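You operate a simulated robot arm through the tools that you are given. There is no shell and no other tool.

You run a simulated two-armed robot. Do the job below in one go: nothing can be reset, and whatever is moved stays where it is left.

Task
Pump the air out of the brown hose into the waste cup.
Fine: two strokes at most, no drips; shut the valve, put the cup back, leave the tray out. Set down upright: waste cup.

The check looks at the end state, three seconds after you hand in, the way a careful person would. Anything else that was tipped, shoved, dropped, spilled or broken makes it a failure.

Robot
Two 7-joint arms with two-finger parallel grippers on one trunk that stands fixed in place. Base frame: the origin is at the foot of the trunk, x ahead of it, y to its left, z up. Readings come in mm, rad, newtons and seconds.
The left shoulder is at [63, 198, 1304], the right one opposite. With the tool pointing down near the work surface each hand reaches from about 100 to 660 mm from the base axis, measured 20 degrees to its own side. Payload 1.57 kg a hand.
The TCP of each hand is the grasp point between the finger pads, 30 mm short of the fingertips. In the tool frame z runs along the fingers and y along their closing line. The gripper opens to 110 mm. The fingers are 24 mm wide and 12 mm thick; the gripper's body (48 by 112 mm) begins 78 mm behind the TCP.
Orientation is that of the tool frame in the base frame, as [roll, pitch, yaw] about the fixed x, y, z axes, in that order (R = Rz(yaw) Ry(pitch) Rx(roll)). With the fingers straight down and closing along the base's y, the tool's x points along the base's -x, its y along +y and its z along -z.

Tools
- The arms move only by the tool jog_arm. It takes "left_rows", "right_rows" or both (then of equal length, played together; a hand with none holds still); each is a list of rows, each a list of 3 entries, a list of its own where there are three numbers: the shift along the base's x, y, z in mm, then the turn, a rotation vector about the base's x, y, z in rad, then the opening in per cent of the stroke, from 0 (shut) to 100 (fully open). In form: [[[tx, ty, tz], [wx, wy, wz], fingers], ...]. A call has 1 to 20 rows; each row shifts and turns the commanded pose from where the row before left it. Rows are played at 5 a second. More than 50 mm and 0.15 rad between two rows, or a gripper value outside its range, and nothing of the call is played. A pose out of reach is approached as far as the arm can. The call stops where the force on the tool passes 80 N (or 10 N more than at its start, if that is more) or the arm is blocked; 0.2 s more then pass. Each finger travels about 72 mm/s and halts on what it meets, pressing with about 32 N; the grip force reading is that of the motor and also rises with nothing between the fingers. The clock runs only during rows and for 0.2 s after the last one: add rows that do not move to give the fingers time. It gives the time, the measured TCP pose, the force on the tool (base axes), the opening and the grip force at its end, in the units of the frame above (readings bear some noise), with the torque about the TCP (base axes, N m) and any sound that the robot's microphone picked up.
- Cameras (640 x 400 px; columns grow to the right, rows downward): "scene" is now at [98.1, 29.2, 1879.5]; the picture's right is [0.40, -0.92, 0.00], its down [-0.77, -0.33, -0.54] and it looks along [0.50, 0.21, -0.84] (base axes); focal length 338 px, centre (320, 200). "left" rides on the left gripper at [70, -16, -141] in its tool frame; the picture's right is [0.23, 0.97, 0.00], its down [-0.85, 0.20, -0.48] and it looks along [-0.47, 0.11, 0.88] (tool axes); focal length 222 px, centre (320, 200). "right" rides on the right gripper at [70, 16, -141] in its tool frame; the picture's right is [-0.23, 0.97, 0.00], its down [-0.85, -0.20, -0.48] and it looks along [-0.47, -0.11, 0.88] (tool axes); focal length 222 px, centre (320, 200). There is no depth. A picture from a camera that has moved, and an enlarged one, comes with that camera's place and axes in the base frame and with its lens.
- camera(camera): a new picture of that camera. No time passes.
- slide_trunk(by): slides the trunk up (or, below 0, down) by that many mm; the arms and the scene camera ride with it, the base frame stays. It gives what a move gives, with no picture.
- head_to(pan, tilt): turns the head with the scene camera to pan (to the left, within 1.501 rad either way) and tilt (down, from -0.506 to 1.204), counted from straight ahead of the robot. It gives what a move gives.
- close_up(camera, box): a new picture of the part [left, top, right, bottom] of that camera's present view, enlarged. No time passes.
- close_job(): hands the job in; it is judged then, once.

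Nothing tells you positions but the pictures and the camera data. Unless the task says otherwise, let go and move clear before handing in.

The tools are called by a JSON object that holds its "name" and its "arguments". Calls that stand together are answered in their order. jog_arm: Moves the arms, as the interface text tells. Its arguments: {"type":"object","properties":{"left_rows":{"type":"array","items":{"type":"array"}},"right_rows":{"type":"array","items":{"type":"array"}}},"required":[]} The other tools are called the same way: slide_trunk (by) moves the trunk up or down; head_to (pan, tilt) turns the head that bears the scene camera; camera (camera) takes a picture; close_up (camera, box) takes an enlarged picture of a part of a camera's view; close_job () hands the job in.

At the start:

```text
clock: 0.0
left_tool_pos: [409.4, 282.5, 1275.8]
left_tcp_rot: [-3.139, -0.002, 3.141]
left_ft_force: [-0.3, 0.1, 0.2]
left_ft_torque: [-0.02, 0.02, -0.01]
left_width: 110.3
left_gripper_force: 0.0
right_tool_pos: [449.9, 1.3, 1339.3]
right_tcp_rot: [-3.139, -0.001, -3.141]
right_ft_force: [0.2, 0.8, -0.4]
right_ft_torque: [0.01, 0.0, -0.01]
right_width: 110.0
right_gripper_force: 0.1
trunk travel left (down, up): [-900.0, 90.0]
head pan, tilt (commanded): [0.408, 0.997]
```

scene: 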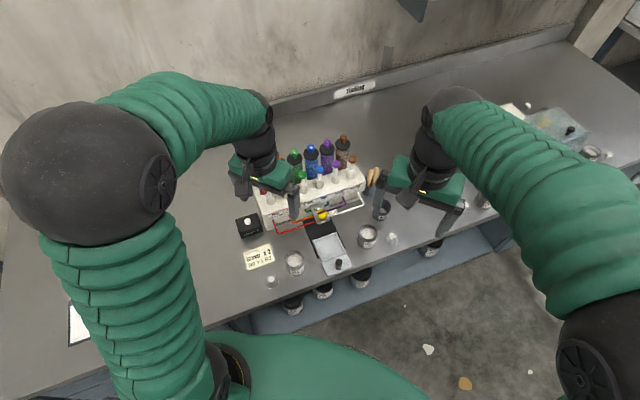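
right: 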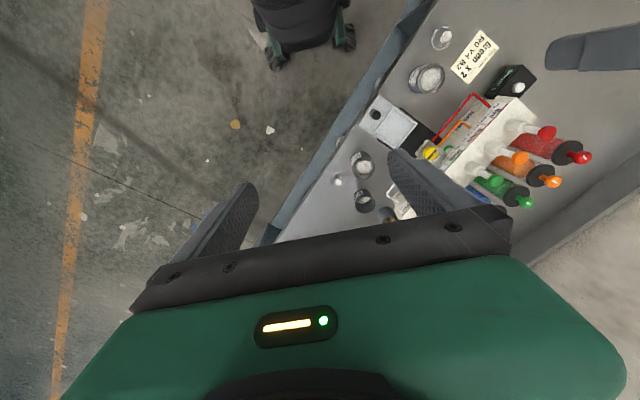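
left: 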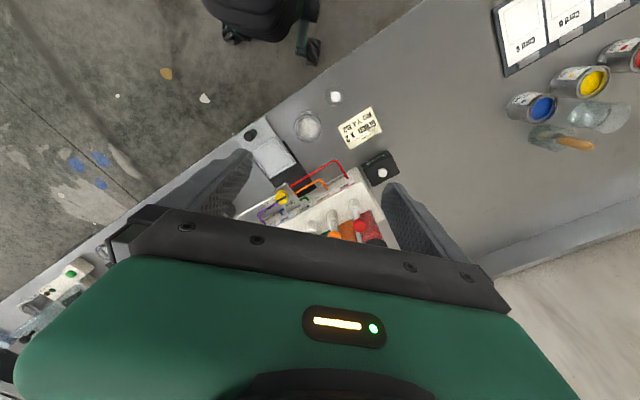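

I see a bench with a paint-dispensing machine (coloured canisters, pump knobs, coloured hoses), several cups, a card and a tray, partly hidden by the arms. I'll look closer before moving anything.

{"name": "close_up", "arguments": {"camera": "scene", "box": [220, 120, 420, 300]}}

{"name": "close_up", "arguments": {"camera": "left", "box": [220, 70, 440, 250]}}

{"name": "close_up", "arguments": {"camera": "right", "box": [320, 10, 600, 230]}}

{"name": "close_up", "arguments": {"camera": "scene", "box": [460, 80, 640, 240]}}

```text
2.22 times, centred on (320, 210) of scene
camera zoom: at [98.1, 29.2, 1879.5], right [0.4, -0.92, 0.0], down [-0.77, -0.33, -0.54], along [0.5, 0.21, -0.84], focal length 751 px, centre (320, 178)
```

zoom: 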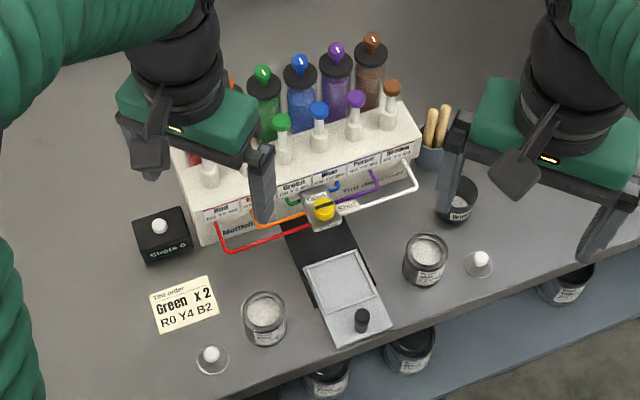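

```text
2.22 times, centred on (330, 160) of left
camera zoom: at [337.9, 267.2, 1418.1], right [-0.23, 0.97, 0.0], down [0.86, 0.2, 0.48], along [0.47, 0.11, -0.88], focal length 494 px, centre (298, 289)
```

zoom: 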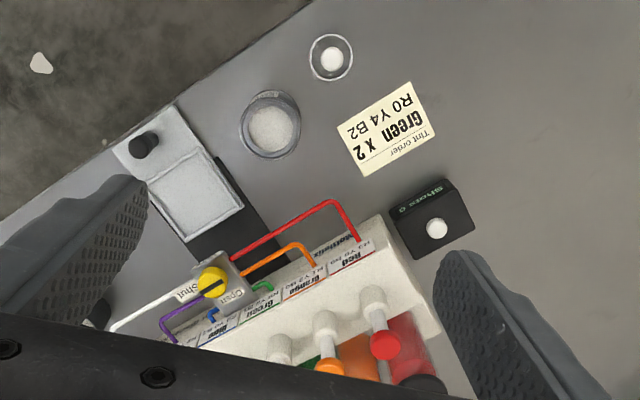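

```text
1.82 times, centred on (460, 120) of right
camera zoom: at [381.1, 17.1, 1482.7], right [0.23, 0.97, 0.0], down [0.86, -0.2, 0.48], along [0.47, -0.11, -0.88], focal length 404 px, centre (66, 346)
```

zoom: 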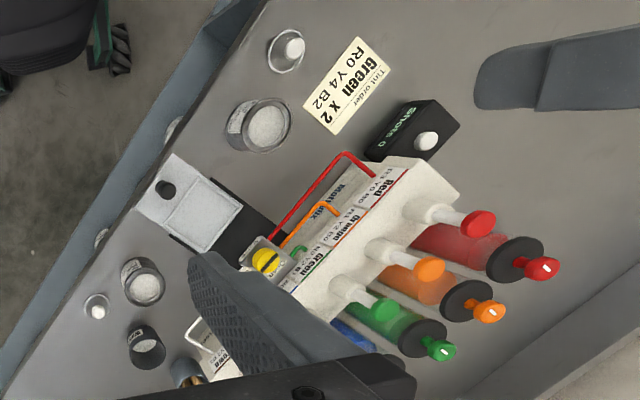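

```text
2.50 times, centred on (550, 160) of scene
camera zoom: at [98.1, 29.2, 1879.5], right [0.4, -0.92, 0.0], down [-0.77, -0.33, -0.54], along [0.5, 0.21, -0.84], focal length 845 px, centre (-255, 300)
```

zoom: 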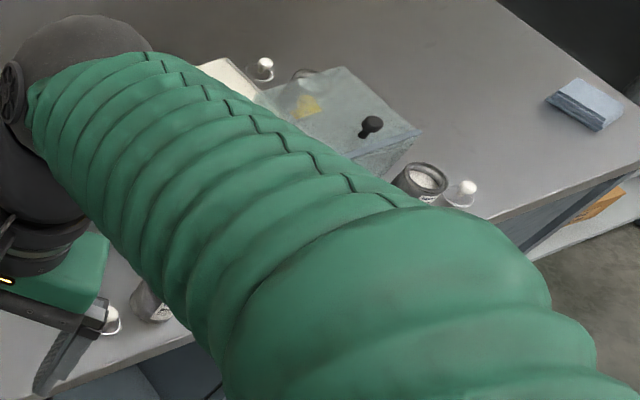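

The machine ("Mattolix") has pumps, hoses and a yellow Open/Shut valve, with a waste cup to its right and a tray in front. The arms hide parts of it, so I'll move both hands sideways at height for a clear view.

{"name": "jog_arm", "arguments": {"left_rows": [[[0, 40, 20], [0, 0, 0], 100], [[0, 45, 10], [0, 0, 0], 100], [[0, 45, 0], [0, 0, 0], 100], [[0, 45, 0], [0, 0, 0], 100], [[0, 45, 0], [0, 0, 0], 100]], "right_rows": [[[0, -45, 0], [0, 0, 0], 100], [[0, -45, 0], [0, 0, 0], 100], [[0, -45, 0], [0, 0, 0], 100], [[0, -45, 0], [0, 0, 0], 100], [[0, -45, 0], [0, 0, 0], 100]]}}

{"name": "camera", "arguments": {"camera": "scene"}}

{"name": "camera", "arguments": {"camera": "left"}}

{"name": "camera", "arguments": {"camera": "right"}}

```text
clock: 1.2
left_tool_pos: [406.3, 506.3, 1306.3]
left_tcp_rot: [-3.141, -0.001, 3.14]
left_ft_force: [0.6, 0.0, 0.0]
left_ft_torque: [-0.03, 0.0, 0.01]
left_width: 110.1
left_gripper_force: 0.0
right_tool_pos: [449.9, -222.7, 1340.8]
right_tcp_rot: [-3.139, -0.002, -3.141]
right_ft_force: [-0.5, -0.1, 0.0]
right_ft_torque: [0.04, -0.03, 0.01]
right_width: 110.2
right_gripper_force: 0.0
trunk travel left (down, up): [-900.0, 90.0]
head pan, tilt (commanded): [0.408, 0.997]
```

```text
taken
camera scene: at [98.5, 30.5, 1879.5], right [0.4, -0.92, 0.0], down [-0.77, -0.33, -0.54], along [0.5, 0.21, -0.84], focal length 338 px, centre (320, 200)
```

scene: 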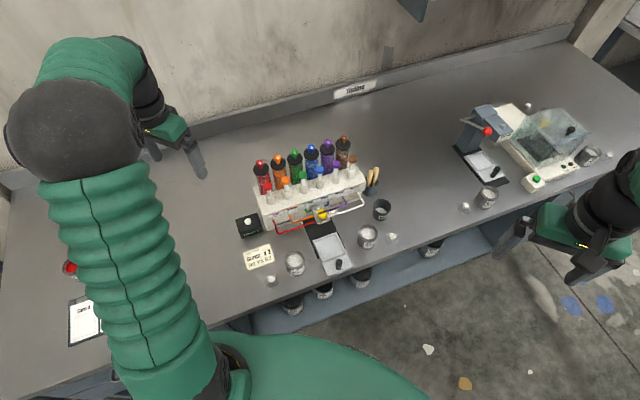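

```text
taken
camera left: at [336.5, 489.7, 1448.4], right [-0.23, 0.97, 0.0], down [0.86, 0.2, 0.48], along [0.47, 0.11, -0.88], focal length 222 px, centre (320, 200)
```

left: 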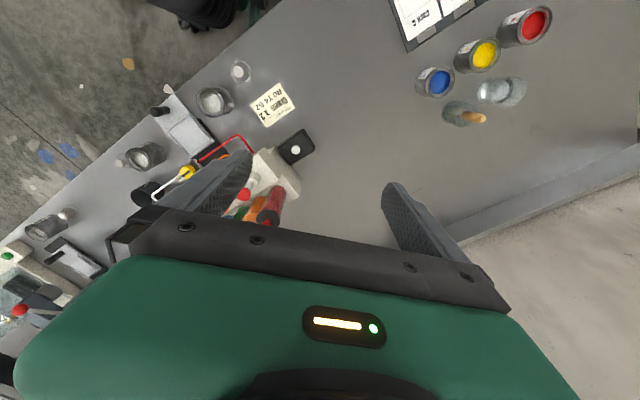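

```text
taken
camera right: at [380.0, -207.3, 1483.2], right [0.23, 0.97, 0.0], down [0.86, -0.2, 0.48], along [0.47, -0.11, -0.88], focal length 222 px, centre (320, 200)
```

right: 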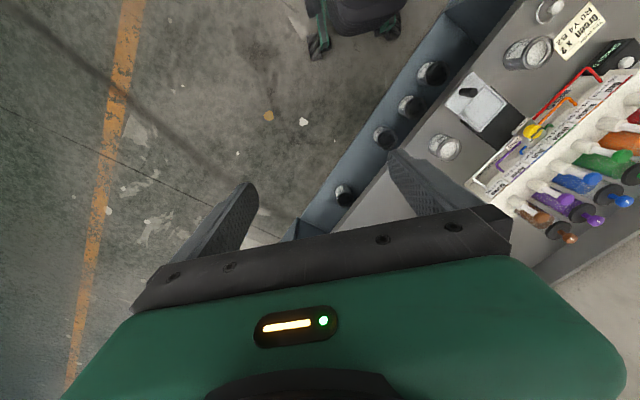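

{"name": "close_up", "arguments": {"camera": "scene", "box": [230, 125, 420, 245]}}

{"name": "close_up", "arguments": {"camera": "scene", "box": [290, 190, 410, 280]}}

{"name": "close_up", "arguments": {"camera": "right", "box": [420, 40, 640, 250]}}

{"name": "close_up", "arguments": {"camera": "left", "box": [100, 60, 330, 240]}}

{"name": "close_up", "arguments": {"camera": "scene", "box": [440, 80, 640, 220]}}

```text
3.33 times, centred on (325, 185) of scene
camera zoom: at [98.5, 30.5, 1879.5], right [0.4, -0.92, 0.0], down [-0.77, -0.33, -0.54], along [0.5, 0.21, -0.84], focal length 1126 px, centre (303, 250)
```

zoom: 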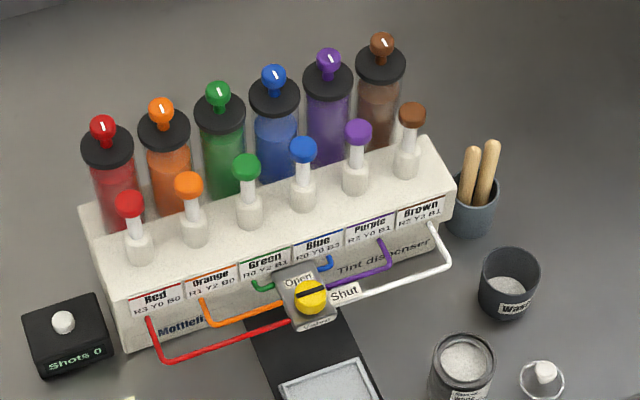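

```text
4.44 times, centred on (350, 235) of scene
camera zoom: at [98.5, 30.5, 1879.5], right [0.4, -0.92, 0.0], down [-0.77, -0.33, -0.54], along [0.5, 0.21, -0.84], focal length 1502 px, centre (187, 44)
```

zoom: 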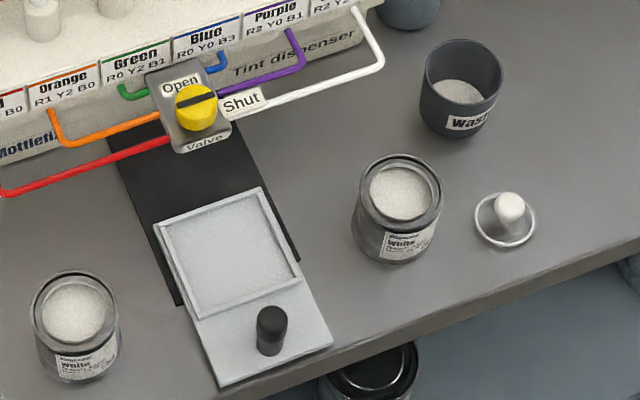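

```text
1.90 times, centred on (530, 145) of right
camera zoom: at [380.0, -207.3, 1483.2], right [0.23, 0.97, 0.0], down [0.86, -0.2, 0.48], along [0.47, -0.11, -0.88], focal length 423 px, centre (-80, 305)
```

zoom: 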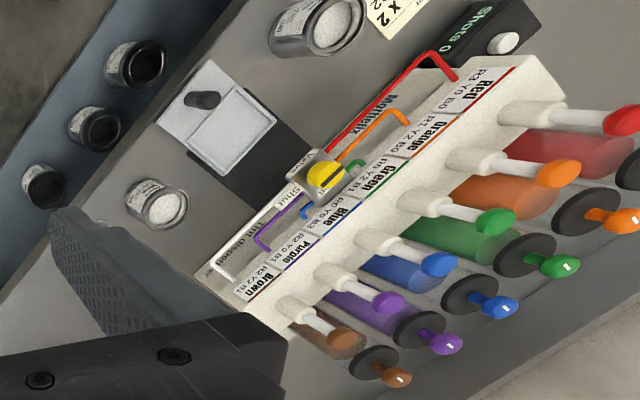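

```text
2.22 times, centred on (215, 150) of left
camera zoom: at [336.5, 489.7, 1448.4], right [-0.23, 0.97, 0.0], down [0.86, 0.2, 0.48], along [0.47, 0.11, -0.88], focal length 494 px, centre (553, 311)
```

zoom: 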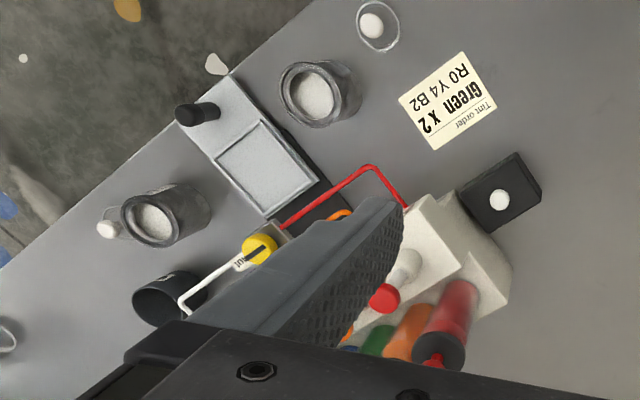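

```text
2.86 times, centred on (540, 150) of scene
camera zoom: at [98.5, 30.5, 1879.5], right [0.4, -0.92, 0.0], down [-0.77, -0.33, -0.54], along [0.5, 0.21, -0.84], focal length 965 px, centre (-309, 343)
```

zoom: 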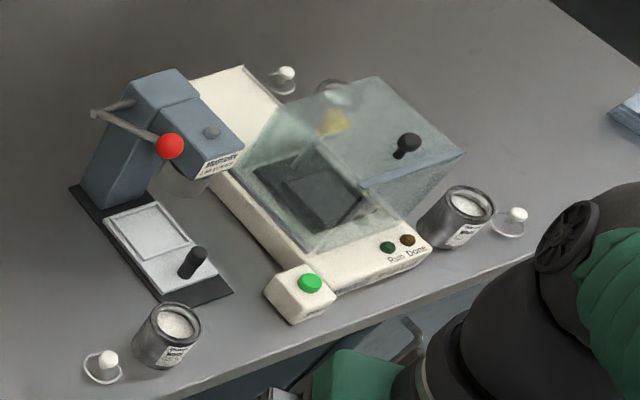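

The bench runs diagonally: I estimate the valve knob near [602, 241, 961], brown pump cap near [745, 202, 1083], tray knob near [488, 137, 897], and waste cup rim near [729, 76, 900]. The brown hose is the clear/white one. Next I'll use the right hand's camera for a low front view of the machine.

{"name": "jog_arm", "arguments": {"right_rows": [[[-2, 12, -26], [0, -0.14, 0], 100], [[-2, 12, -26], [0, -0.14, 0], 100], [[-2, 12, -26], [0, -0.14, 0], 100], [[-2, 12, -26], [0, -0.14, 0], 100], [[-2, 12, -26], [0, -0.14, 0], 100], [[-2, 12, -26], [0, 0, 0.15], 100], [[-2, 12, -26], [0, 0, 0.15], 100], [[-2, 12, -26], [0, 0, 0.15], 100], [[-2, 12, -26], [0, 0, 0.15], 100], [[-2, 12, -26], [0, 0, 0], 100], [[0, 0, 0], [0, 0, 0], 100]]}}

{"name": "camera", "arguments": {"camera": "right"}}

{"name": "camera", "arguments": {"camera": "scene"}}

```text
clock: 3.6
left_tool_pos: [406.3, 504.9, 1306.3]
left_tcp_rot: [-3.14, 0.0, -3.14]
left_ft_force: [0.0, 0.3, 0.3]
left_ft_torque: [-0.03, 0.02, 0.01]
left_width: 110.0
left_gripper_force: 0.0
right_tool_pos: [449.7, -100.3, 1080.1]
right_tcp_rot: [-3.14, 0.698, -2.538]
right_ft_force: [-0.6, 0.9, 0.1]
right_ft_torque: [0.02, -0.03, -0.02]
right_width: 110.1
right_gripper_force: 0.0
right hand out of reach, approached as far as the arm can: row 5
trunk travel left (down, up): [-900.0, 90.0]
head pan, tilt (commanded): [0.408, 0.997]
```

```text
taken
camera right: at [321.6, -168.6, 1144.9], right [-0.41, 0.9, 0.15], down [0.4, 0.03, 0.92], along [0.82, 0.43, -0.37], focal length 222 px, centre (320, 200)
```

right: 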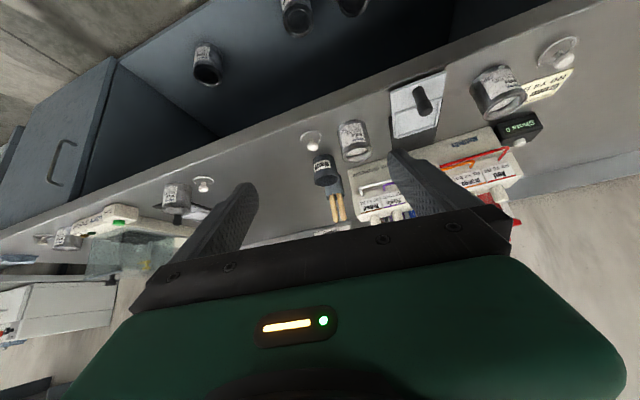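

```text
taken
camera scene: at [98.0, 31.1, 1879.5], right [0.4, -0.92, 0.0], down [-0.77, -0.33, -0.54], along [0.5, 0.21, -0.84], focal length 338 px, centre (320, 200)
```

scene: 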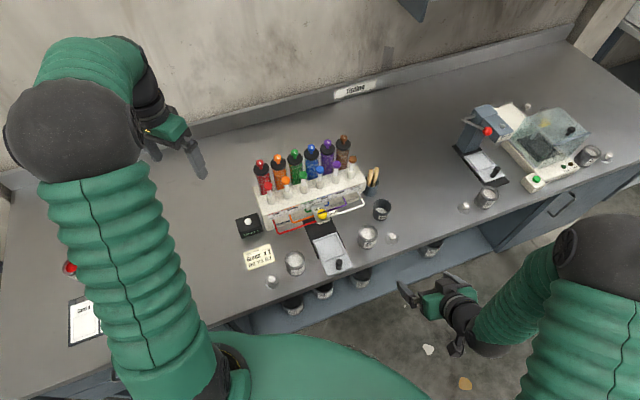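

The right-hand camera gives a low (upside-down) view of the machine, partly behind a finger. I'll yaw the right hand further so the machine sits between the fingers.

{"name": "jog_arm", "arguments": {"right_rows": [[[0, 0, 0], [0, 0, 0.15], 100], [[0, 0, 0], [0, 0, 0.15], 100], [[0, 0, 0], [0, 0, 0.12], 100], [[0, 0, 0], [0, 0, 0], 100]]}}

{"name": "camera", "arguments": {"camera": "right"}}

{"name": "close_up", "arguments": {"camera": "right", "box": [230, 60, 430, 220]}}

```text
clock: 4.6
left_tool_pos: [407.7, 503.8, 1307.0]
left_tcp_rot: [-3.141, -0.001, 3.141]
left_ft_force: [-0.3, -0.7, -0.2]
left_ft_torque: [0.01, 0.02, 0.04]
left_width: 110.0
left_gripper_force: 0.0
right_tool_pos: [449.9, -99.9, 1081.2]
right_tcp_rot: [3.14, 0.7, -2.12]
right_ft_force: [0.1, 0.7, 0.3]
right_ft_torque: [0.02, 0.03, 0.01]
right_width: 109.9
right_gripper_force: 0.0
trunk travel left (down, up): [-900.0, 90.0]
head pan, tilt (commanded): [0.408, 0.997]
```

```text
taken
camera right: at [361.0, -215.8, 1144.9], right [-0.74, 0.66, 0.15], down [0.35, 0.19, 0.92], along [0.57, 0.73, -0.37], focal length 222 px, centre (320, 200)
```

right: 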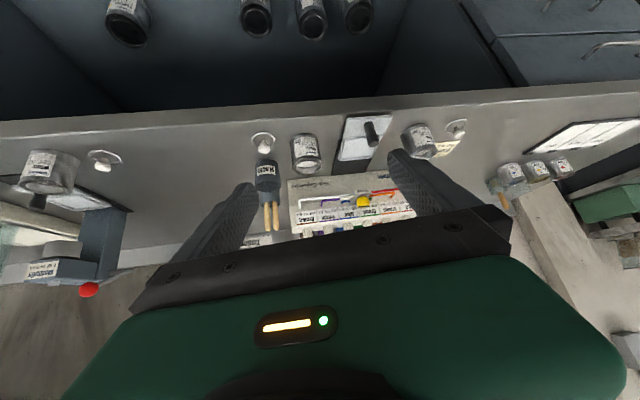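

```text
2.50 times, centred on (330, 140) of right
camera zoom: at [361.0, -215.8, 1144.9], right [-0.74, 0.66, 0.15], down [0.35, 0.19, 0.92], along [0.57, 0.73, -0.37], focal length 555 px, centre (295, 350)
```

zoom: 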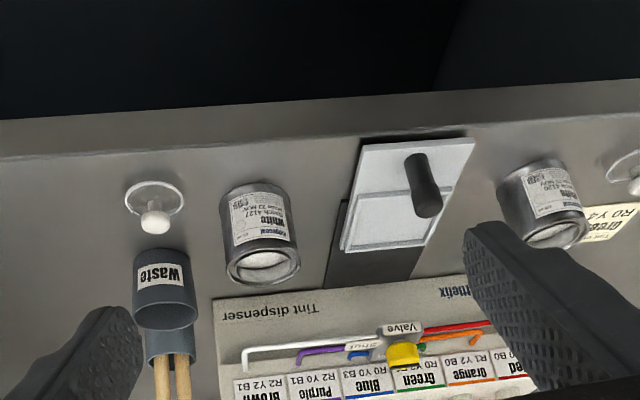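

Triangulating again puts the waste cup rim near [734, 76, 904] and the bench top near z 860. I'll lower the trunk in steps to improve the left arm's reach and bring the right camera down to nozzle level.

{"name": "slide_trunk", "arguments": {"by": -120}}

{"name": "camera", "arguments": {"camera": "right"}}

{"name": "camera", "arguments": {"camera": "scene"}}

```text
clock: 6.1
left_tool_pos: [406.4, 504.1, 1187.5]
left_tcp_rot: [-3.14, 0.0, 3.14]
left_ft_force: [0.3, -0.5, 0.2]
left_ft_torque: [-0.01, -0.05, -0.01]
left_width: 109.7
left_gripper_force: 0.0
right_tool_pos: [450.2, -100.5, 960.5]
right_tcp_rot: [3.141, 0.699, -2.121]
right_ft_force: [-0.4, -0.4, 0.9]
right_ft_torque: [-0.01, -0.01, -0.02]
right_width: 109.8
right_gripper_force: 0.0
trunk travel left (down, up): [-780.0, 210.0]
head pan, tilt (commanded): [0.408, 0.997]
```

```text
taken
camera right: at [360.8, -216.0, 1025.0], right [-0.74, 0.66, 0.15], down [0.35, 0.19, 0.92], along [0.58, 0.73, -0.37], focal length 222 px, centre (320, 200)
```

right: 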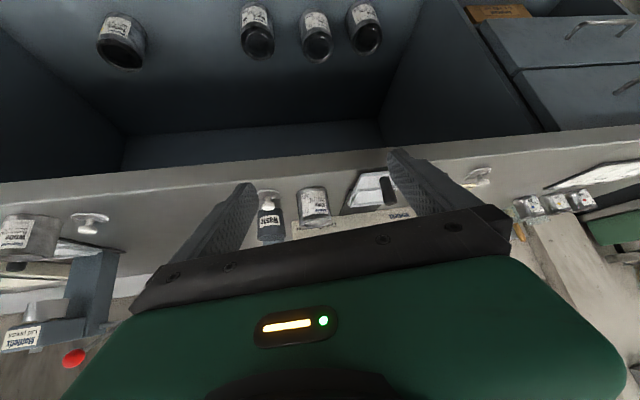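

```text
taken
camera scene: at [98.5, 29.1, 1759.5], right [0.4, -0.92, 0.0], down [-0.77, -0.33, -0.54], along [0.5, 0.21, -0.84], focal length 338 px, centre (320, 200)
```

scene: 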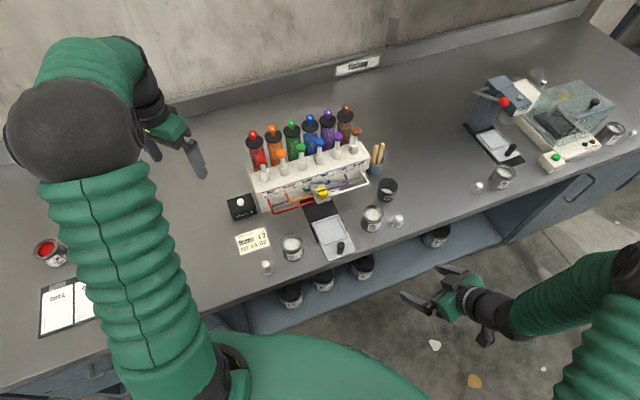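

The hand blocks the upper part of the view. I'll pitch the right hand up more to look at the nozzle region under the valve.

{"name": "jog_arm", "arguments": {"right_rows": [[[0, 0, 0], [0.125, -0.077, 0], 100], [[0, 0, 0], [0.125, -0.077, 0], 100], [[0, 0, 0], [0.125, -0.077, 0], 100], [[0, 0, 0], [0, 0, 0], 100]]}}

{"name": "camera", "arguments": {"camera": "right"}}

{"name": "close_up", "arguments": {"camera": "right", "box": [240, 60, 420, 200]}}

```text
clock: 7.1
left_tool_pos: [407.6, 503.3, 1187.8]
left_tcp_rot: [-3.142, 0.0, -3.142]
left_ft_force: [0.4, -1.1, 0.4]
left_ft_torque: [-0.01, -0.01, 0.01]
left_width: 110.0
left_gripper_force: 0.0
right_tool_pos: [449.4, -100.7, 959.4]
right_tcp_rot: [3.14, 1.141, -2.122]
right_ft_force: [0.4, 0.2, 0.3]
right_ft_torque: [-0.02, -0.02, 0.01]
right_width: 110.1
right_gripper_force: 0.0
trunk travel left (down, up): [-780.0, 210.0]
head pan, tilt (commanded): [0.408, 0.997]
```

```text
taken
camera right: at [353.7, -227.5, 957.0], right [-0.78, 0.59, 0.21], down [0.13, -0.17, 0.98], along [0.61, 0.79, 0.06], focal length 222 px, centre (320, 200)
```

right: 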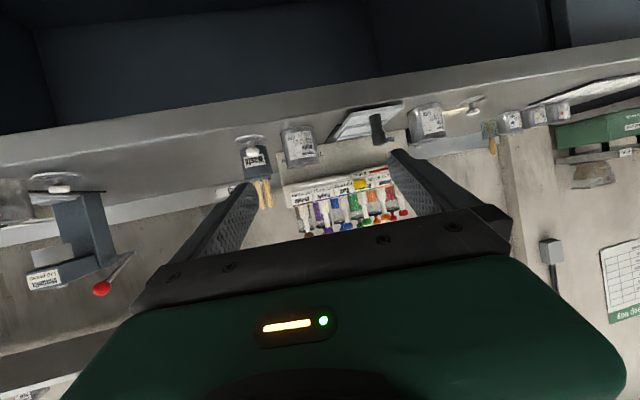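

```text
2.86 times, centred on (330, 130) of right
camera zoom: at [353.7, -227.5, 957.0], right [-0.78, 0.59, 0.21], down [0.13, -0.17, 0.98], along [0.61, 0.79, 0.06], focal length 635 px, centre (291, 400)
```

zoom: 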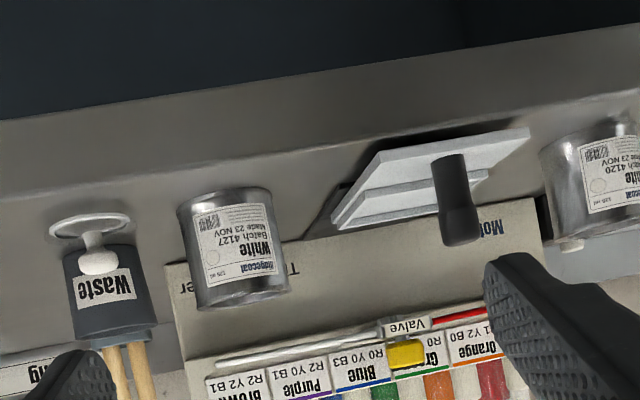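

The low view shows the valve block's underside at about z 942, well above where the waste cup's rim would be on the tray, so the cup fits underneath. I'll raise the right hand by 80 mm, then lower the trunk by another 80 mm so that camera stays at the same height.

{"name": "jog_arm", "arguments": {"right_rows": [[[0, 0, 40], [0, 0, 0], 100], [[0, 0, 40], [0, 0, 0], 100], [[0, 0, 0], [0, 0, 0], 100]]}}

{"name": "slide_trunk", "arguments": {"by": -80}}

{"name": "camera", "arguments": {"camera": "scene"}}

{"name": "close_up", "arguments": {"camera": "scene", "box": [290, 150, 430, 270]}}

{"name": "close_up", "arguments": {"camera": "scene", "box": [300, 170, 370, 230]}}

```text
clock: 7.9
left_tool_pos: [409.1, 503.3, 1186.6]
left_tcp_rot: [-3.14, -0.003, -3.141]
left_ft_force: [-0.2, -0.1, 0.0]
left_ft_torque: [-0.03, -0.01, -0.02]
left_width: 110.1
left_gripper_force: 0.1
right_tool_pos: [449.6, -100.4, 1040.9]
right_tcp_rot: [3.141, 1.141, -2.124]
right_ft_force: [0.0, 0.8, -1.3]
right_ft_torque: [0.01, 0.01, 0.01]
right_width: 110.0
right_gripper_force: 0.0
trunk travel left (down, up): [-780.0, 210.0]
head pan, tilt (commanded): [0.408, 0.997]
```

```text
clock: 9.1
left_tool_pos: [407.1, 503.1, 1107.5]
left_tcp_rot: [-3.14, -0.001, -3.141]
left_ft_force: [-0.2, -0.7, -0.4]
left_ft_torque: [-0.02, -0.02, -0.02]
left_width: 110.1
left_gripper_force: 0.1
right_tool_pos: [449.6, -101.5, 960.9]
right_tcp_rot: [3.14, 1.139, -2.12]
right_ft_force: [-0.5, -0.5, -0.4]
right_ft_torque: [0.0, -0.02, 0.01]
right_width: 110.0
right_gripper_force: 0.1
trunk travel left (down, up): [-700.0, 290.0]
head pan, tilt (commanded): [0.408, 0.997]
```

```text
taken
camera scene: at [98.1, 28.5, 1679.5], right [0.4, -0.92, 0.0], down [-0.77, -0.33, -0.54], along [0.5, 0.21, -0.84], focal length 338 px, centre (320, 200)
```

scene: 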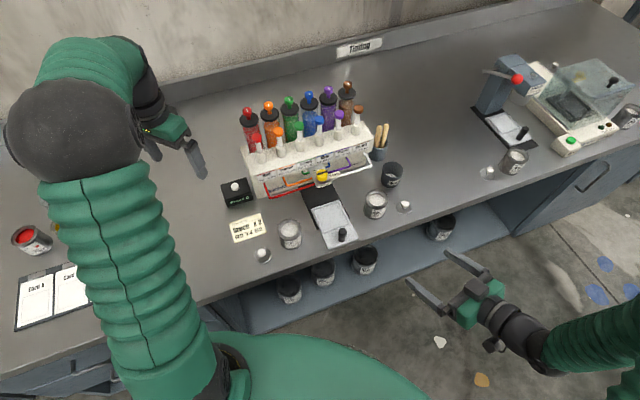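

```text
3.33 times, centred on (360, 210) of scene
camera zoom: at [98.1, 28.5, 1679.5], right [0.4, -0.92, 0.0], down [-0.77, -0.33, -0.54], along [0.5, 0.21, -0.84], focal length 1126 px, centre (187, 167)
```

zoom: 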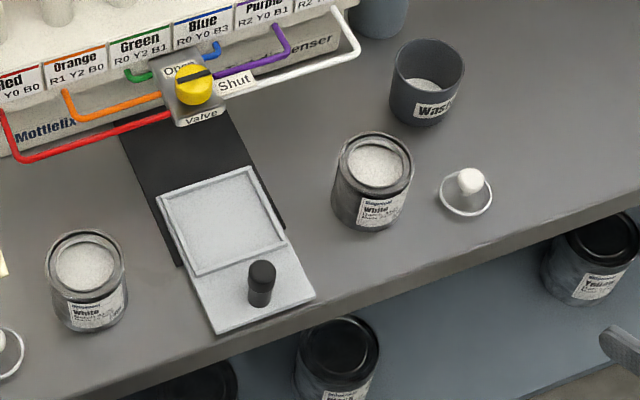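

```text
6.67 times, centred on (335, 200) of scene
camera zoom: at [98.1, 28.5, 1679.5], right [0.4, -0.92, 0.0], down [-0.77, -0.33, -0.54], along [0.5, 0.21, -0.84], focal length 2252 px, centre (220, 200)
```

zoom: 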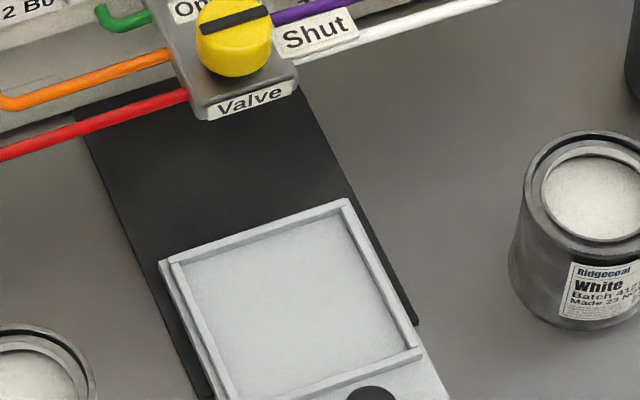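

The trunk is now at its working height. I'll get closer views of the valve, the tray and the brown hose and pump.

{"name": "close_up", "arguments": {"camera": "scene", "box": [300, 155, 350, 195]}}

{"name": "close_up", "arguments": {"camera": "scene", "box": [320, 75, 420, 195]}}

{"name": "close_up", "arguments": {"camera": "right", "box": [300, 130, 420, 220]}}

{"name": "close_up", "arguments": {"camera": "scene", "box": [215, 160, 275, 215]}}

```text
10.00 times, centred on (325, 175) of scene
camera zoom: at [98.1, 28.5, 1679.5], right [0.4, -0.92, 0.0], down [-0.77, -0.33, -0.54], along [0.5, 0.21, -0.84], focal length 3379 px, centre (270, 450)
```

zoom: 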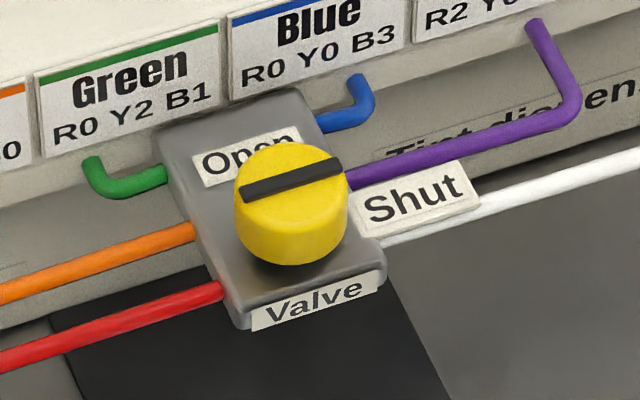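

```text
3.33 times, centred on (370, 135) of scene
camera zoom: at [98.1, 28.5, 1679.5], right [0.4, -0.92, 0.0], down [-0.77, -0.33, -0.54], along [0.5, 0.21, -0.84], focal length 1126 px, centre (153, 417)
```

zoom: 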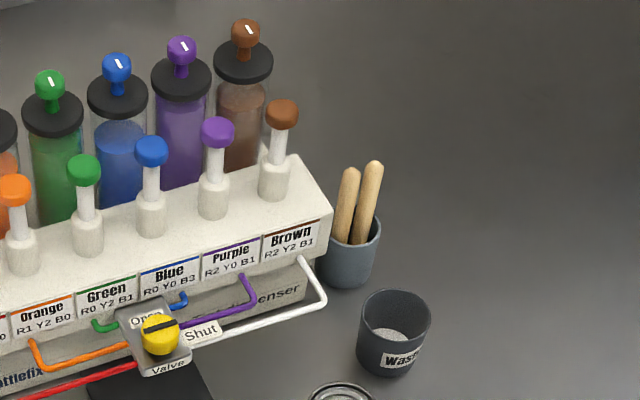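

```text
4.44 times, centred on (360, 175) of right
camera zoom: at [353.1, -227.9, 957.6], right [-0.78, 0.59, 0.21], down [0.13, -0.17, 0.98], along [0.61, 0.79, 0.06], focal length 987 px, centre (142, 311)
```

zoom: 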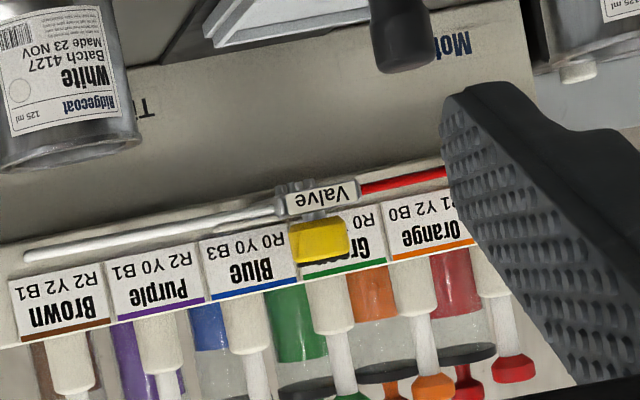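

```text
7.27 times, centred on (245, 188) of scene
camera zoom: at [98.1, 28.5, 1679.5], right [0.4, -0.92, 0.0], down [-0.77, -0.33, -0.54], along [0.5, 0.21, -0.84], focal length 2457 px, centre (866, 291)
```

zoom: 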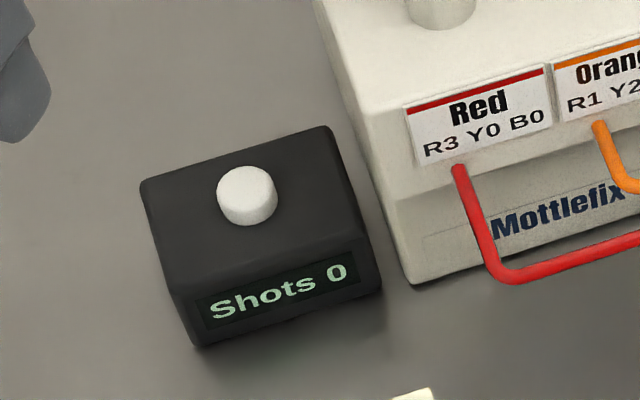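

I now understand the layout: the valve knob turns about a vertical axis and its bar points to "Shut". The waste cup is about 61 mm across and 44 mm tall. The tray is already out, and the shot counter reads 0. I'll raise the trunk and rehearse the left arm's cup-grasp posture well above everything to check its reach.

{"name": "slide_trunk", "arguments": {"by": 290}}

{"name": "jog_arm", "arguments": {"left_rows": [[[23, -37, -10], [0, -0.11, 0], 70], [[23, -37, -10], [0, -0.11, 0], 70], [[23, -37, -10], [0, -0.11, 0], 70], [[23, -37, -10], [0, -0.11, 0], 70], [[23, -37, -10], [0, -0.11, 0], 70], [[23, -37, -20], [0, -0.11, 0], 70], [[23, -37, -20], [0, -0.11, 0], 70], [[23, -37, -20], [0, -0.11, 0], 70], [[23, -37, -20], [0, 0, 0.1], 70], [[23, -37, -20], [0, 0, 0.1], 70], [[23, -37, -20], [0, 0, 0.1], 70], [[23, -37, -20], [0, 0, 0], 70], [[0, 0, 0], [0, 0, 0], 70]]}}

{"name": "camera", "arguments": {"camera": "scene"}}

{"name": "camera", "arguments": {"camera": "left"}}

```text
clock: 12.0
left_tool_pos: [408.6, 503.5, 1397.0]
left_tcp_rot: [3.141, 0.0, 3.141]
left_ft_force: [0.5, 0.4, 0.1]
left_ft_torque: [-0.01, 0.03, 0.02]
left_width: 110.1
left_gripper_force: 0.1
right_tool_pos: [450.1, -101.4, 1251.4]
right_tcp_rot: [-3.141, 1.141, -2.12]
right_ft_force: [-0.5, 0.2, -0.9]
right_ft_torque: [-0.01, 0.03, -0.01]
right_width: 110.0
right_gripper_force: 0.0
trunk travel left (down, up): [-990.0, 0.0]
head pan, tilt (commanded): [0.408, 0.997]
```

```text
clock: 14.8
left_tool_pos: [682.8, 61.2, 1208.0]
left_tcp_rot: [-3.141, 0.88, -2.841]
left_ft_force: [0.3, -0.8, -0.3]
left_ft_torque: [0.01, -0.04, -0.01]
left_width: 76.8
left_gripper_force: 0.0
right_tool_pos: [449.6, -101.2, 1250.3]
right_tcp_rot: [3.14, 1.142, -2.123]
right_ft_force: [0.0, -0.5, -0.1]
right_ft_torque: [-0.01, 0.02, -0.01]
right_width: 109.9
right_gripper_force: 0.0
trunk travel left (down, up): [-990.0, 0.0]
head pan, tilt (commanded): [0.408, 0.997]
```

```text
taken
camera scene: at [100.3, 26.5, 1969.4], right [0.4, -0.92, 0.0], down [-0.77, -0.33, -0.54], along [0.5, 0.22, -0.84], focal length 338 px, centre (320, 200)
```

scene: 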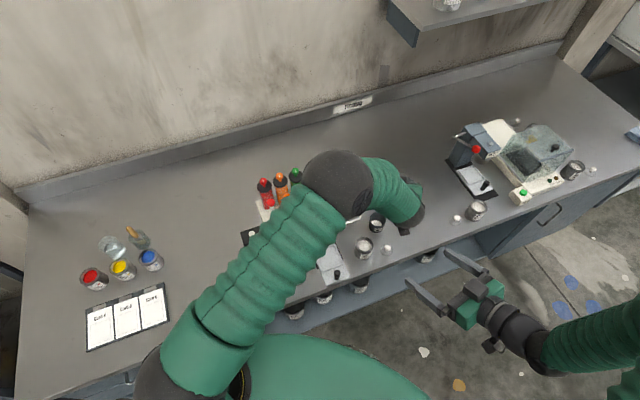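

```text
taken
camera left: at [539.0, -0.4, 1244.5], right [-0.43, 0.89, -0.17], down [0.11, 0.24, 0.96], along [0.9, 0.39, -0.2], focal length 222 px, centre (320, 200)
```

left: 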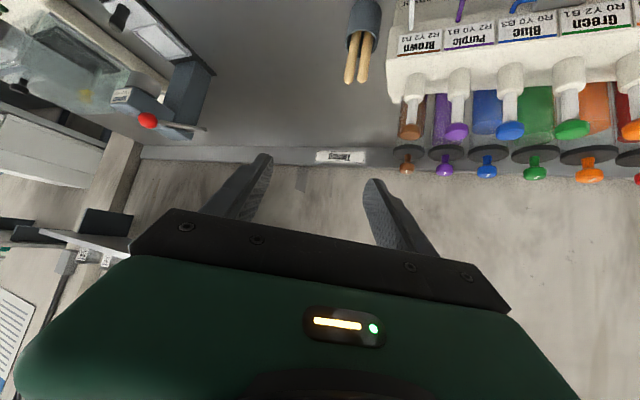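

The posture is reachable there. I'll test directly above the cup, at the height that matches the grasp once the trunk is lowered by 290 mm, and check reach at a smaller pitch.

{"name": "jog_arm", "arguments": {"left_rows": [[[25, 8, 0], [0, 0, 0], 70], [[26, 7, -12], [0, 0, 0], 70], [[0, 0, -13], [0, 0, 0], 70], [[0, 0, 0], [0, 0, 0], 70]]}}

{"name": "camera", "arguments": {"camera": "scene"}}

```text
clock: 15.8
left_tool_pos: [732.4, 73.8, 1184.4]
left_tcp_rot: [3.138, 0.882, -2.844]
left_ft_force: [0.2, -0.2, -0.3]
left_ft_torque: [-0.04, -0.03, -0.04]
left_width: 77.0
left_gripper_force: 0.1
right_tool_pos: [448.6, -103.3, 1250.7]
right_tcp_rot: [3.141, 1.139, -2.122]
right_ft_force: [0.0, 0.0, -0.7]
right_ft_torque: [0.02, 0.0, 0.01]
right_width: 110.0
right_gripper_force: 0.0
trunk travel left (down, up): [-990.0, 0.0]
head pan, tilt (commanded): [0.408, 0.997]
```

```text
taken
camera scene: at [98.2, 25.6, 1969.6], right [0.4, -0.92, 0.0], down [-0.77, -0.33, -0.54], along [0.5, 0.22, -0.84], focal length 338 px, centre (320, 200)
```

scene: 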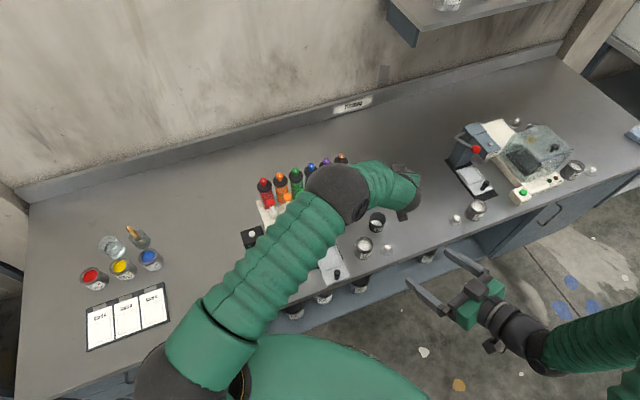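

The left arm reaches the cup's position comfortably. I'll set the hand about 60 mm above grasp height over the cup, then lower the trunk by 290 mm with the hand over the cup.

{"name": "jog_arm", "arguments": {"left_rows": [[[1, 1, 40], [0, 0, 0], 70], [[1, 1, 32], [0, 0, 0], 70], [[0, 0, 0], [0, 0, 0], 70]]}}

{"name": "slide_trunk", "arguments": {"by": -200}}

{"name": "camera", "arguments": {"camera": "scene"}}

{"name": "camera", "arguments": {"camera": "right"}}

```text
clock: 16.6
left_tool_pos: [736.8, 74.2, 1255.3]
left_tcp_rot: [3.139, 0.877, -2.843]
left_ft_force: [0.1, -0.6, 0.8]
left_ft_torque: [0.01, 0.02, 0.01]
left_width: 76.9
left_gripper_force: 0.1
right_tool_pos: [449.5, -102.7, 1251.8]
right_tcp_rot: [3.138, 1.141, -2.121]
right_ft_force: [0.2, -0.4, 0.2]
right_ft_torque: [-0.01, 0.01, 0.06]
right_width: 110.1
right_gripper_force: 0.1
trunk travel left (down, up): [-990.0, 0.0]
head pan, tilt (commanded): [0.408, 0.997]
```

```text
clock: 18.8
left_tool_pos: [736.9, 74.3, 1054.5]
left_tcp_rot: [3.139, 0.878, -2.843]
left_ft_force: [-0.3, 0.6, -0.1]
left_ft_torque: [-0.02, 0.03, 0.0]
left_width: 77.1
left_gripper_force: 0.1
right_tool_pos: [450.3, -104.2, 1051.0]
right_tcp_rot: [3.14, 1.142, -2.122]
right_ft_force: [0.8, -0.1, 0.5]
right_ft_torque: [0.0, -0.03, -0.03]
right_width: 110.2
right_gripper_force: 0.0
trunk travel left (down, up): [-790.0, 200.0]
head pan, tilt (commanded): [0.408, 0.997]
```

```text
taken
camera scene: at [99.7, 25.7, 1769.5], right [0.4, -0.92, 0.0], down [-0.77, -0.33, -0.54], along [0.5, 0.22, -0.84], focal length 338 px, centre (320, 200)
```

scene: 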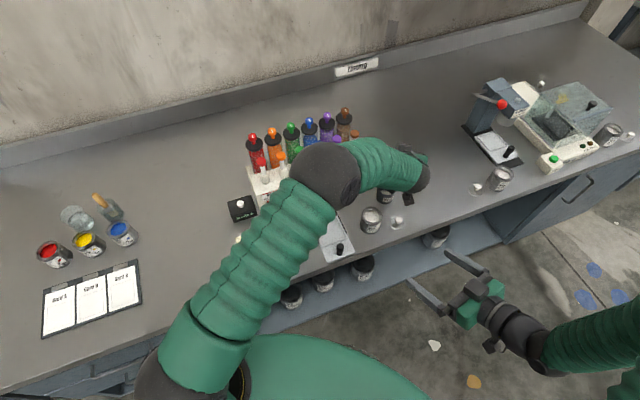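

```text
taken
camera right: at [353.4, -229.5, 1047.1], right [-0.78, 0.59, 0.21], down [0.13, -0.17, 0.98], along [0.61, 0.79, 0.06], focal length 222 px, centre (320, 200)
```

right: 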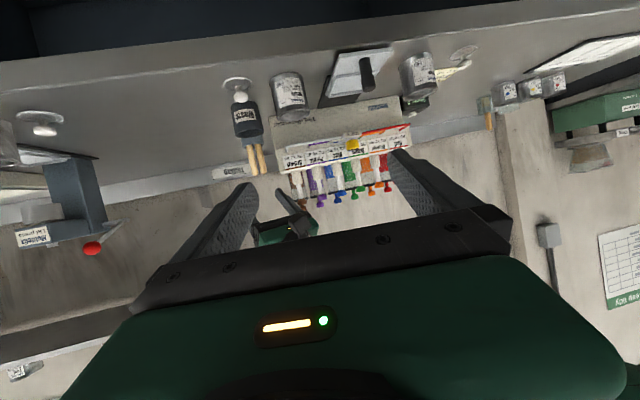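

The left hand is over the cup with clear space below. I'll lower the trunk the remaining 90 mm and check the alignment.

{"name": "slide_trunk", "arguments": {"by": -90}}

{"name": "camera", "arguments": {"camera": "right"}}

{"name": "close_up", "arguments": {"camera": "right", "box": [200, 80, 380, 220]}}

{"name": "close_up", "arguments": {"camera": "scene", "box": [300, 110, 460, 250]}}

{"name": "camera", "arguments": {"camera": "left"}}

```text
clock: 20.0
left_tool_pos: [736.9, 73.0, 964.3]
left_tcp_rot: [3.14, 0.88, -2.843]
left_ft_force: [-0.5, 0.1, 0.0]
left_ft_torque: [-0.03, 0.02, 0.0]
left_width: 76.9
left_gripper_force: 0.1
right_tool_pos: [449.9, -102.4, 960.2]
right_tcp_rot: [3.139, 1.141, -2.123]
right_ft_force: [-0.2, 1.1, 0.1]
right_ft_torque: [0.01, 0.01, -0.01]
right_width: 109.9
right_gripper_force: 0.0
trunk travel left (down, up): [-700.0, 290.0]
head pan, tilt (commanded): [0.408, 0.997]
```

```text
taken
camera right: at [353.2, -229.5, 957.2], right [-0.78, 0.59, 0.21], down [0.13, -0.17, 0.98], along [0.61, 0.79, 0.06], focal length 222 px, centre (320, 200)
```

right: 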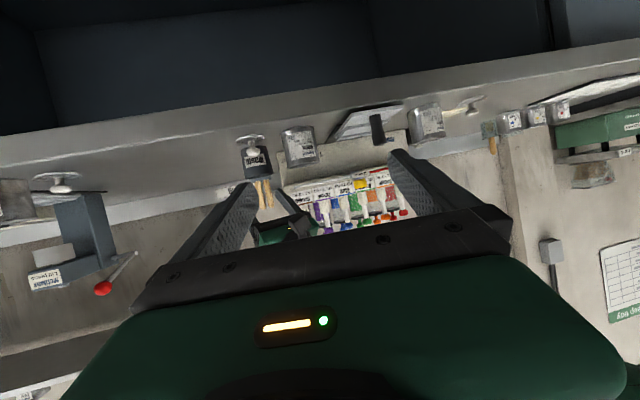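

```text
2.86 times, centred on (290, 150) of right
camera zoom: at [353.2, -229.5, 957.2], right [-0.78, 0.59, 0.21], down [0.13, -0.17, 0.98], along [0.61, 0.79, 0.06], focal length 635 px, centre (406, 343)
```

zoom: 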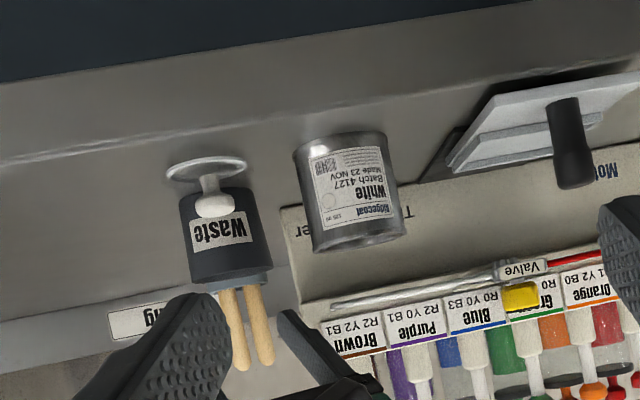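

```text
2.86 times, centred on (380, 180) of scene
camera zoom: at [99.3, 25.8, 1679.5], right [0.4, -0.92, 0.0], down [-0.77, -0.33, -0.54], along [0.5, 0.22, -0.84], focal length 965 px, centre (149, 257)
```

zoom: 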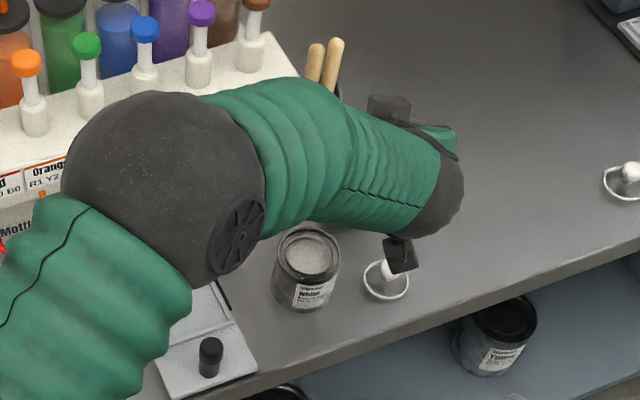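

```text
taken
camera left: at [593.8, 13.5, 1001.1], right [-0.43, 0.89, -0.17], down [0.11, 0.24, 0.96], along [0.9, 0.39, -0.2], focal length 222 px, centre (320, 200)
```

left: 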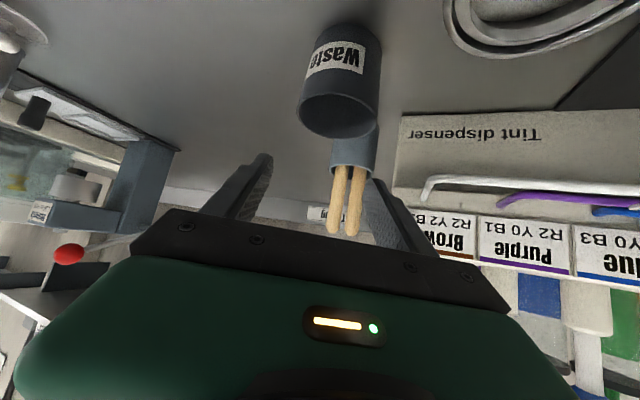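

The cup sits centred between the fingers to within about 4 mm, and the hose and spatula holder are clear. I'll apply that small correction and descend with the fingers straddling the cup.

{"name": "jog_arm", "arguments": {"left_rows": [[[-2.3, 3.1, 0], [0, 0, 0], 70], [[0, 0, -16], [0, 0, 0], 70], [[0, 0, -16], [0, 0, 0], 70], [[0, 0, -16], [0, 0, 0], 70], [[0, 0, -16], [0, 0, 0], 70], [[0, 0, 0], [0, 0, 0], 70], [[0, 0, 0], [0, 0, 0], 70]]}}

{"name": "camera", "arguments": {"camera": "left"}}

{"name": "close_up", "arguments": {"camera": "right", "box": [200, 80, 380, 220]}}

```text
clock: 21.6
left_tool_pos: [734.0, 77.5, 900.6]
left_tcp_rot: [3.14, 0.879, -2.843]
left_ft_force: [-0.6, -0.3, 0.5]
left_ft_torque: [-0.01, -0.01, -0.03]
left_width: 77.1
left_gripper_force: 0.1
right_tool_pos: [448.6, -102.6, 960.4]
right_tcp_rot: [3.14, 1.141, -2.124]
right_ft_force: [-1.1, 0.6, 0.2]
right_ft_torque: [0.01, -0.02, -0.03]
right_width: 110.1
right_gripper_force: 0.1
trunk travel left (down, up): [-700.0, 290.0]
head pan, tilt (commanded): [0.408, 0.997]
```

```text
taken
camera left: at [591.4, 16.8, 936.8], right [-0.43, 0.89, -0.17], down [0.11, 0.24, 0.96], along [0.9, 0.39, -0.2], focal length 222 px, centre (320, 200)
```

left: 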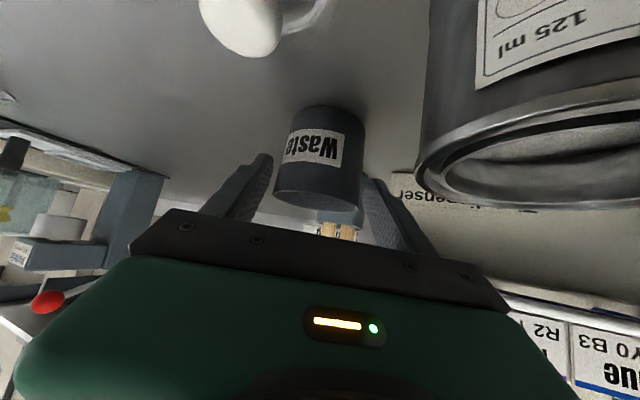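

```text
2.86 times, centred on (290, 150) of right
camera zoom: at [353.3, -229.5, 957.1], right [-0.78, 0.59, 0.21], down [0.13, -0.17, 0.98], along [0.61, 0.79, 0.06], focal length 635 px, centre (406, 343)
```

zoom: 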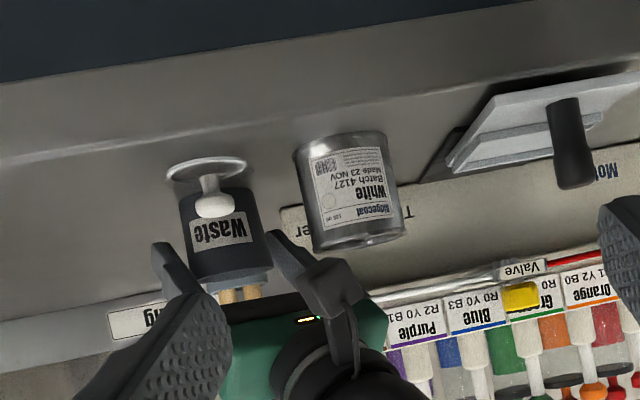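

The fingers straddle the upper half of the waste cup without touching it. I'll close on it.

{"name": "jog_arm", "arguments": {"left_rows": [[[0, 0, 0], [0, 0, 0], 50], [[0, 0, 0], [0, 0, 0], 40], [[0, 0, 0], [0, 0, 0], 40], [[0, 0, 0], [0, 0, 0], 40]]}}

{"name": "close_up", "arguments": {"camera": "left", "box": [200, 80, 440, 260]}}

```text
clock: 22.6
left_tool_pos: [735.0, 77.7, 900.0]
left_tcp_rot: [3.139, 0.88, -2.843]
left_ft_force: [-0.3, -0.4, 0.4]
left_ft_torque: [-0.02, 0.0, 0.0]
left_width: 56.1
left_gripper_force: 32.5
right_tool_pos: [449.0, -102.3, 960.6]
right_tcp_rot: [3.139, 1.141, -2.126]
right_ft_force: [0.3, -0.2, 0.7]
right_ft_torque: [-0.01, 0.01, 0.01]
right_width: 110.0
right_gripper_force: 0.2
trunk travel left (down, up): [-700.0, 290.0]
head pan, tilt (commanded): [0.408, 0.997]
```

```text
2.22 times, centred on (320, 170) of left
camera zoom: at [591.4, 16.8, 936.8], right [-0.43, 0.89, -0.17], down [0.11, 0.24, 0.96], along [0.9, 0.39, -0.2], focal length 494 px, centre (320, 267)
```

zoom: 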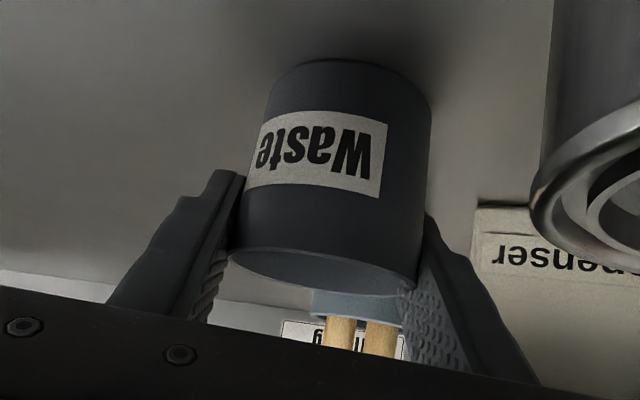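

The grip is firm: 56 mm wide at 32 N. I'll lift the cup straight up, keeping it level, then carry it in front of the valve to above the tray recess near (542, 188).

{"name": "jog_arm", "arguments": {"left_rows": [[[0, 0, 10], [0, 0, 0], 40], [[0, 0, 25], [0, 0, 0], 40], [[0, 0, 25], [0, 0, 0], 40], [[0, 0, 30], [0, 0, 0], 40], [[0, 0, 30], [0, 0, 0], 40], [[0, 0, 0], [0, 0, 0], 40]]}}

{"name": "camera", "arguments": {"camera": "left"}}

```text
clock: 24.0
left_tool_pos: [735.9, 78.6, 1020.9]
left_tcp_rot: [3.138, 0.88, -2.843]
left_ft_force: [0.8, 0.2, -1.0]
left_ft_torque: [0.05, 0.02, 0.0]
left_width: 56.3
left_gripper_force: 32.1
right_tool_pos: [449.6, -102.4, 959.8]
right_tcp_rot: [3.138, 1.142, -2.123]
right_ft_force: [0.9, 0.0, -0.6]
right_ft_torque: [0.0, 0.0, -0.01]
right_width: 110.1
right_gripper_force: 0.0
trunk travel left (down, up): [-700.0, 290.0]
head pan, tilt (commanded): [0.408, 0.997]
```

```text
taken
camera left: at [592.5, 16.7, 1056.8], right [-0.43, 0.89, -0.17], down [0.11, 0.24, 0.96], along [0.9, 0.39, -0.2], focal length 222 px, centre (320, 200)
```

left: 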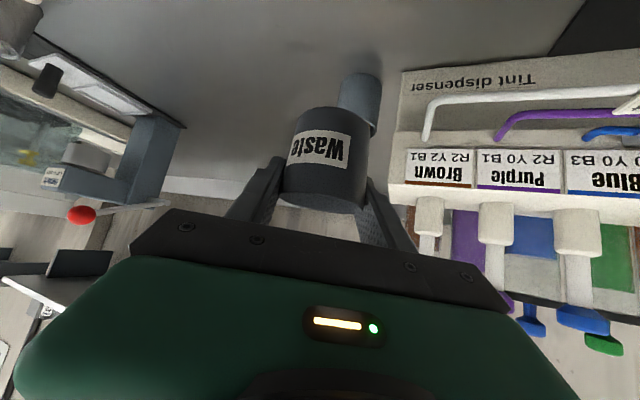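

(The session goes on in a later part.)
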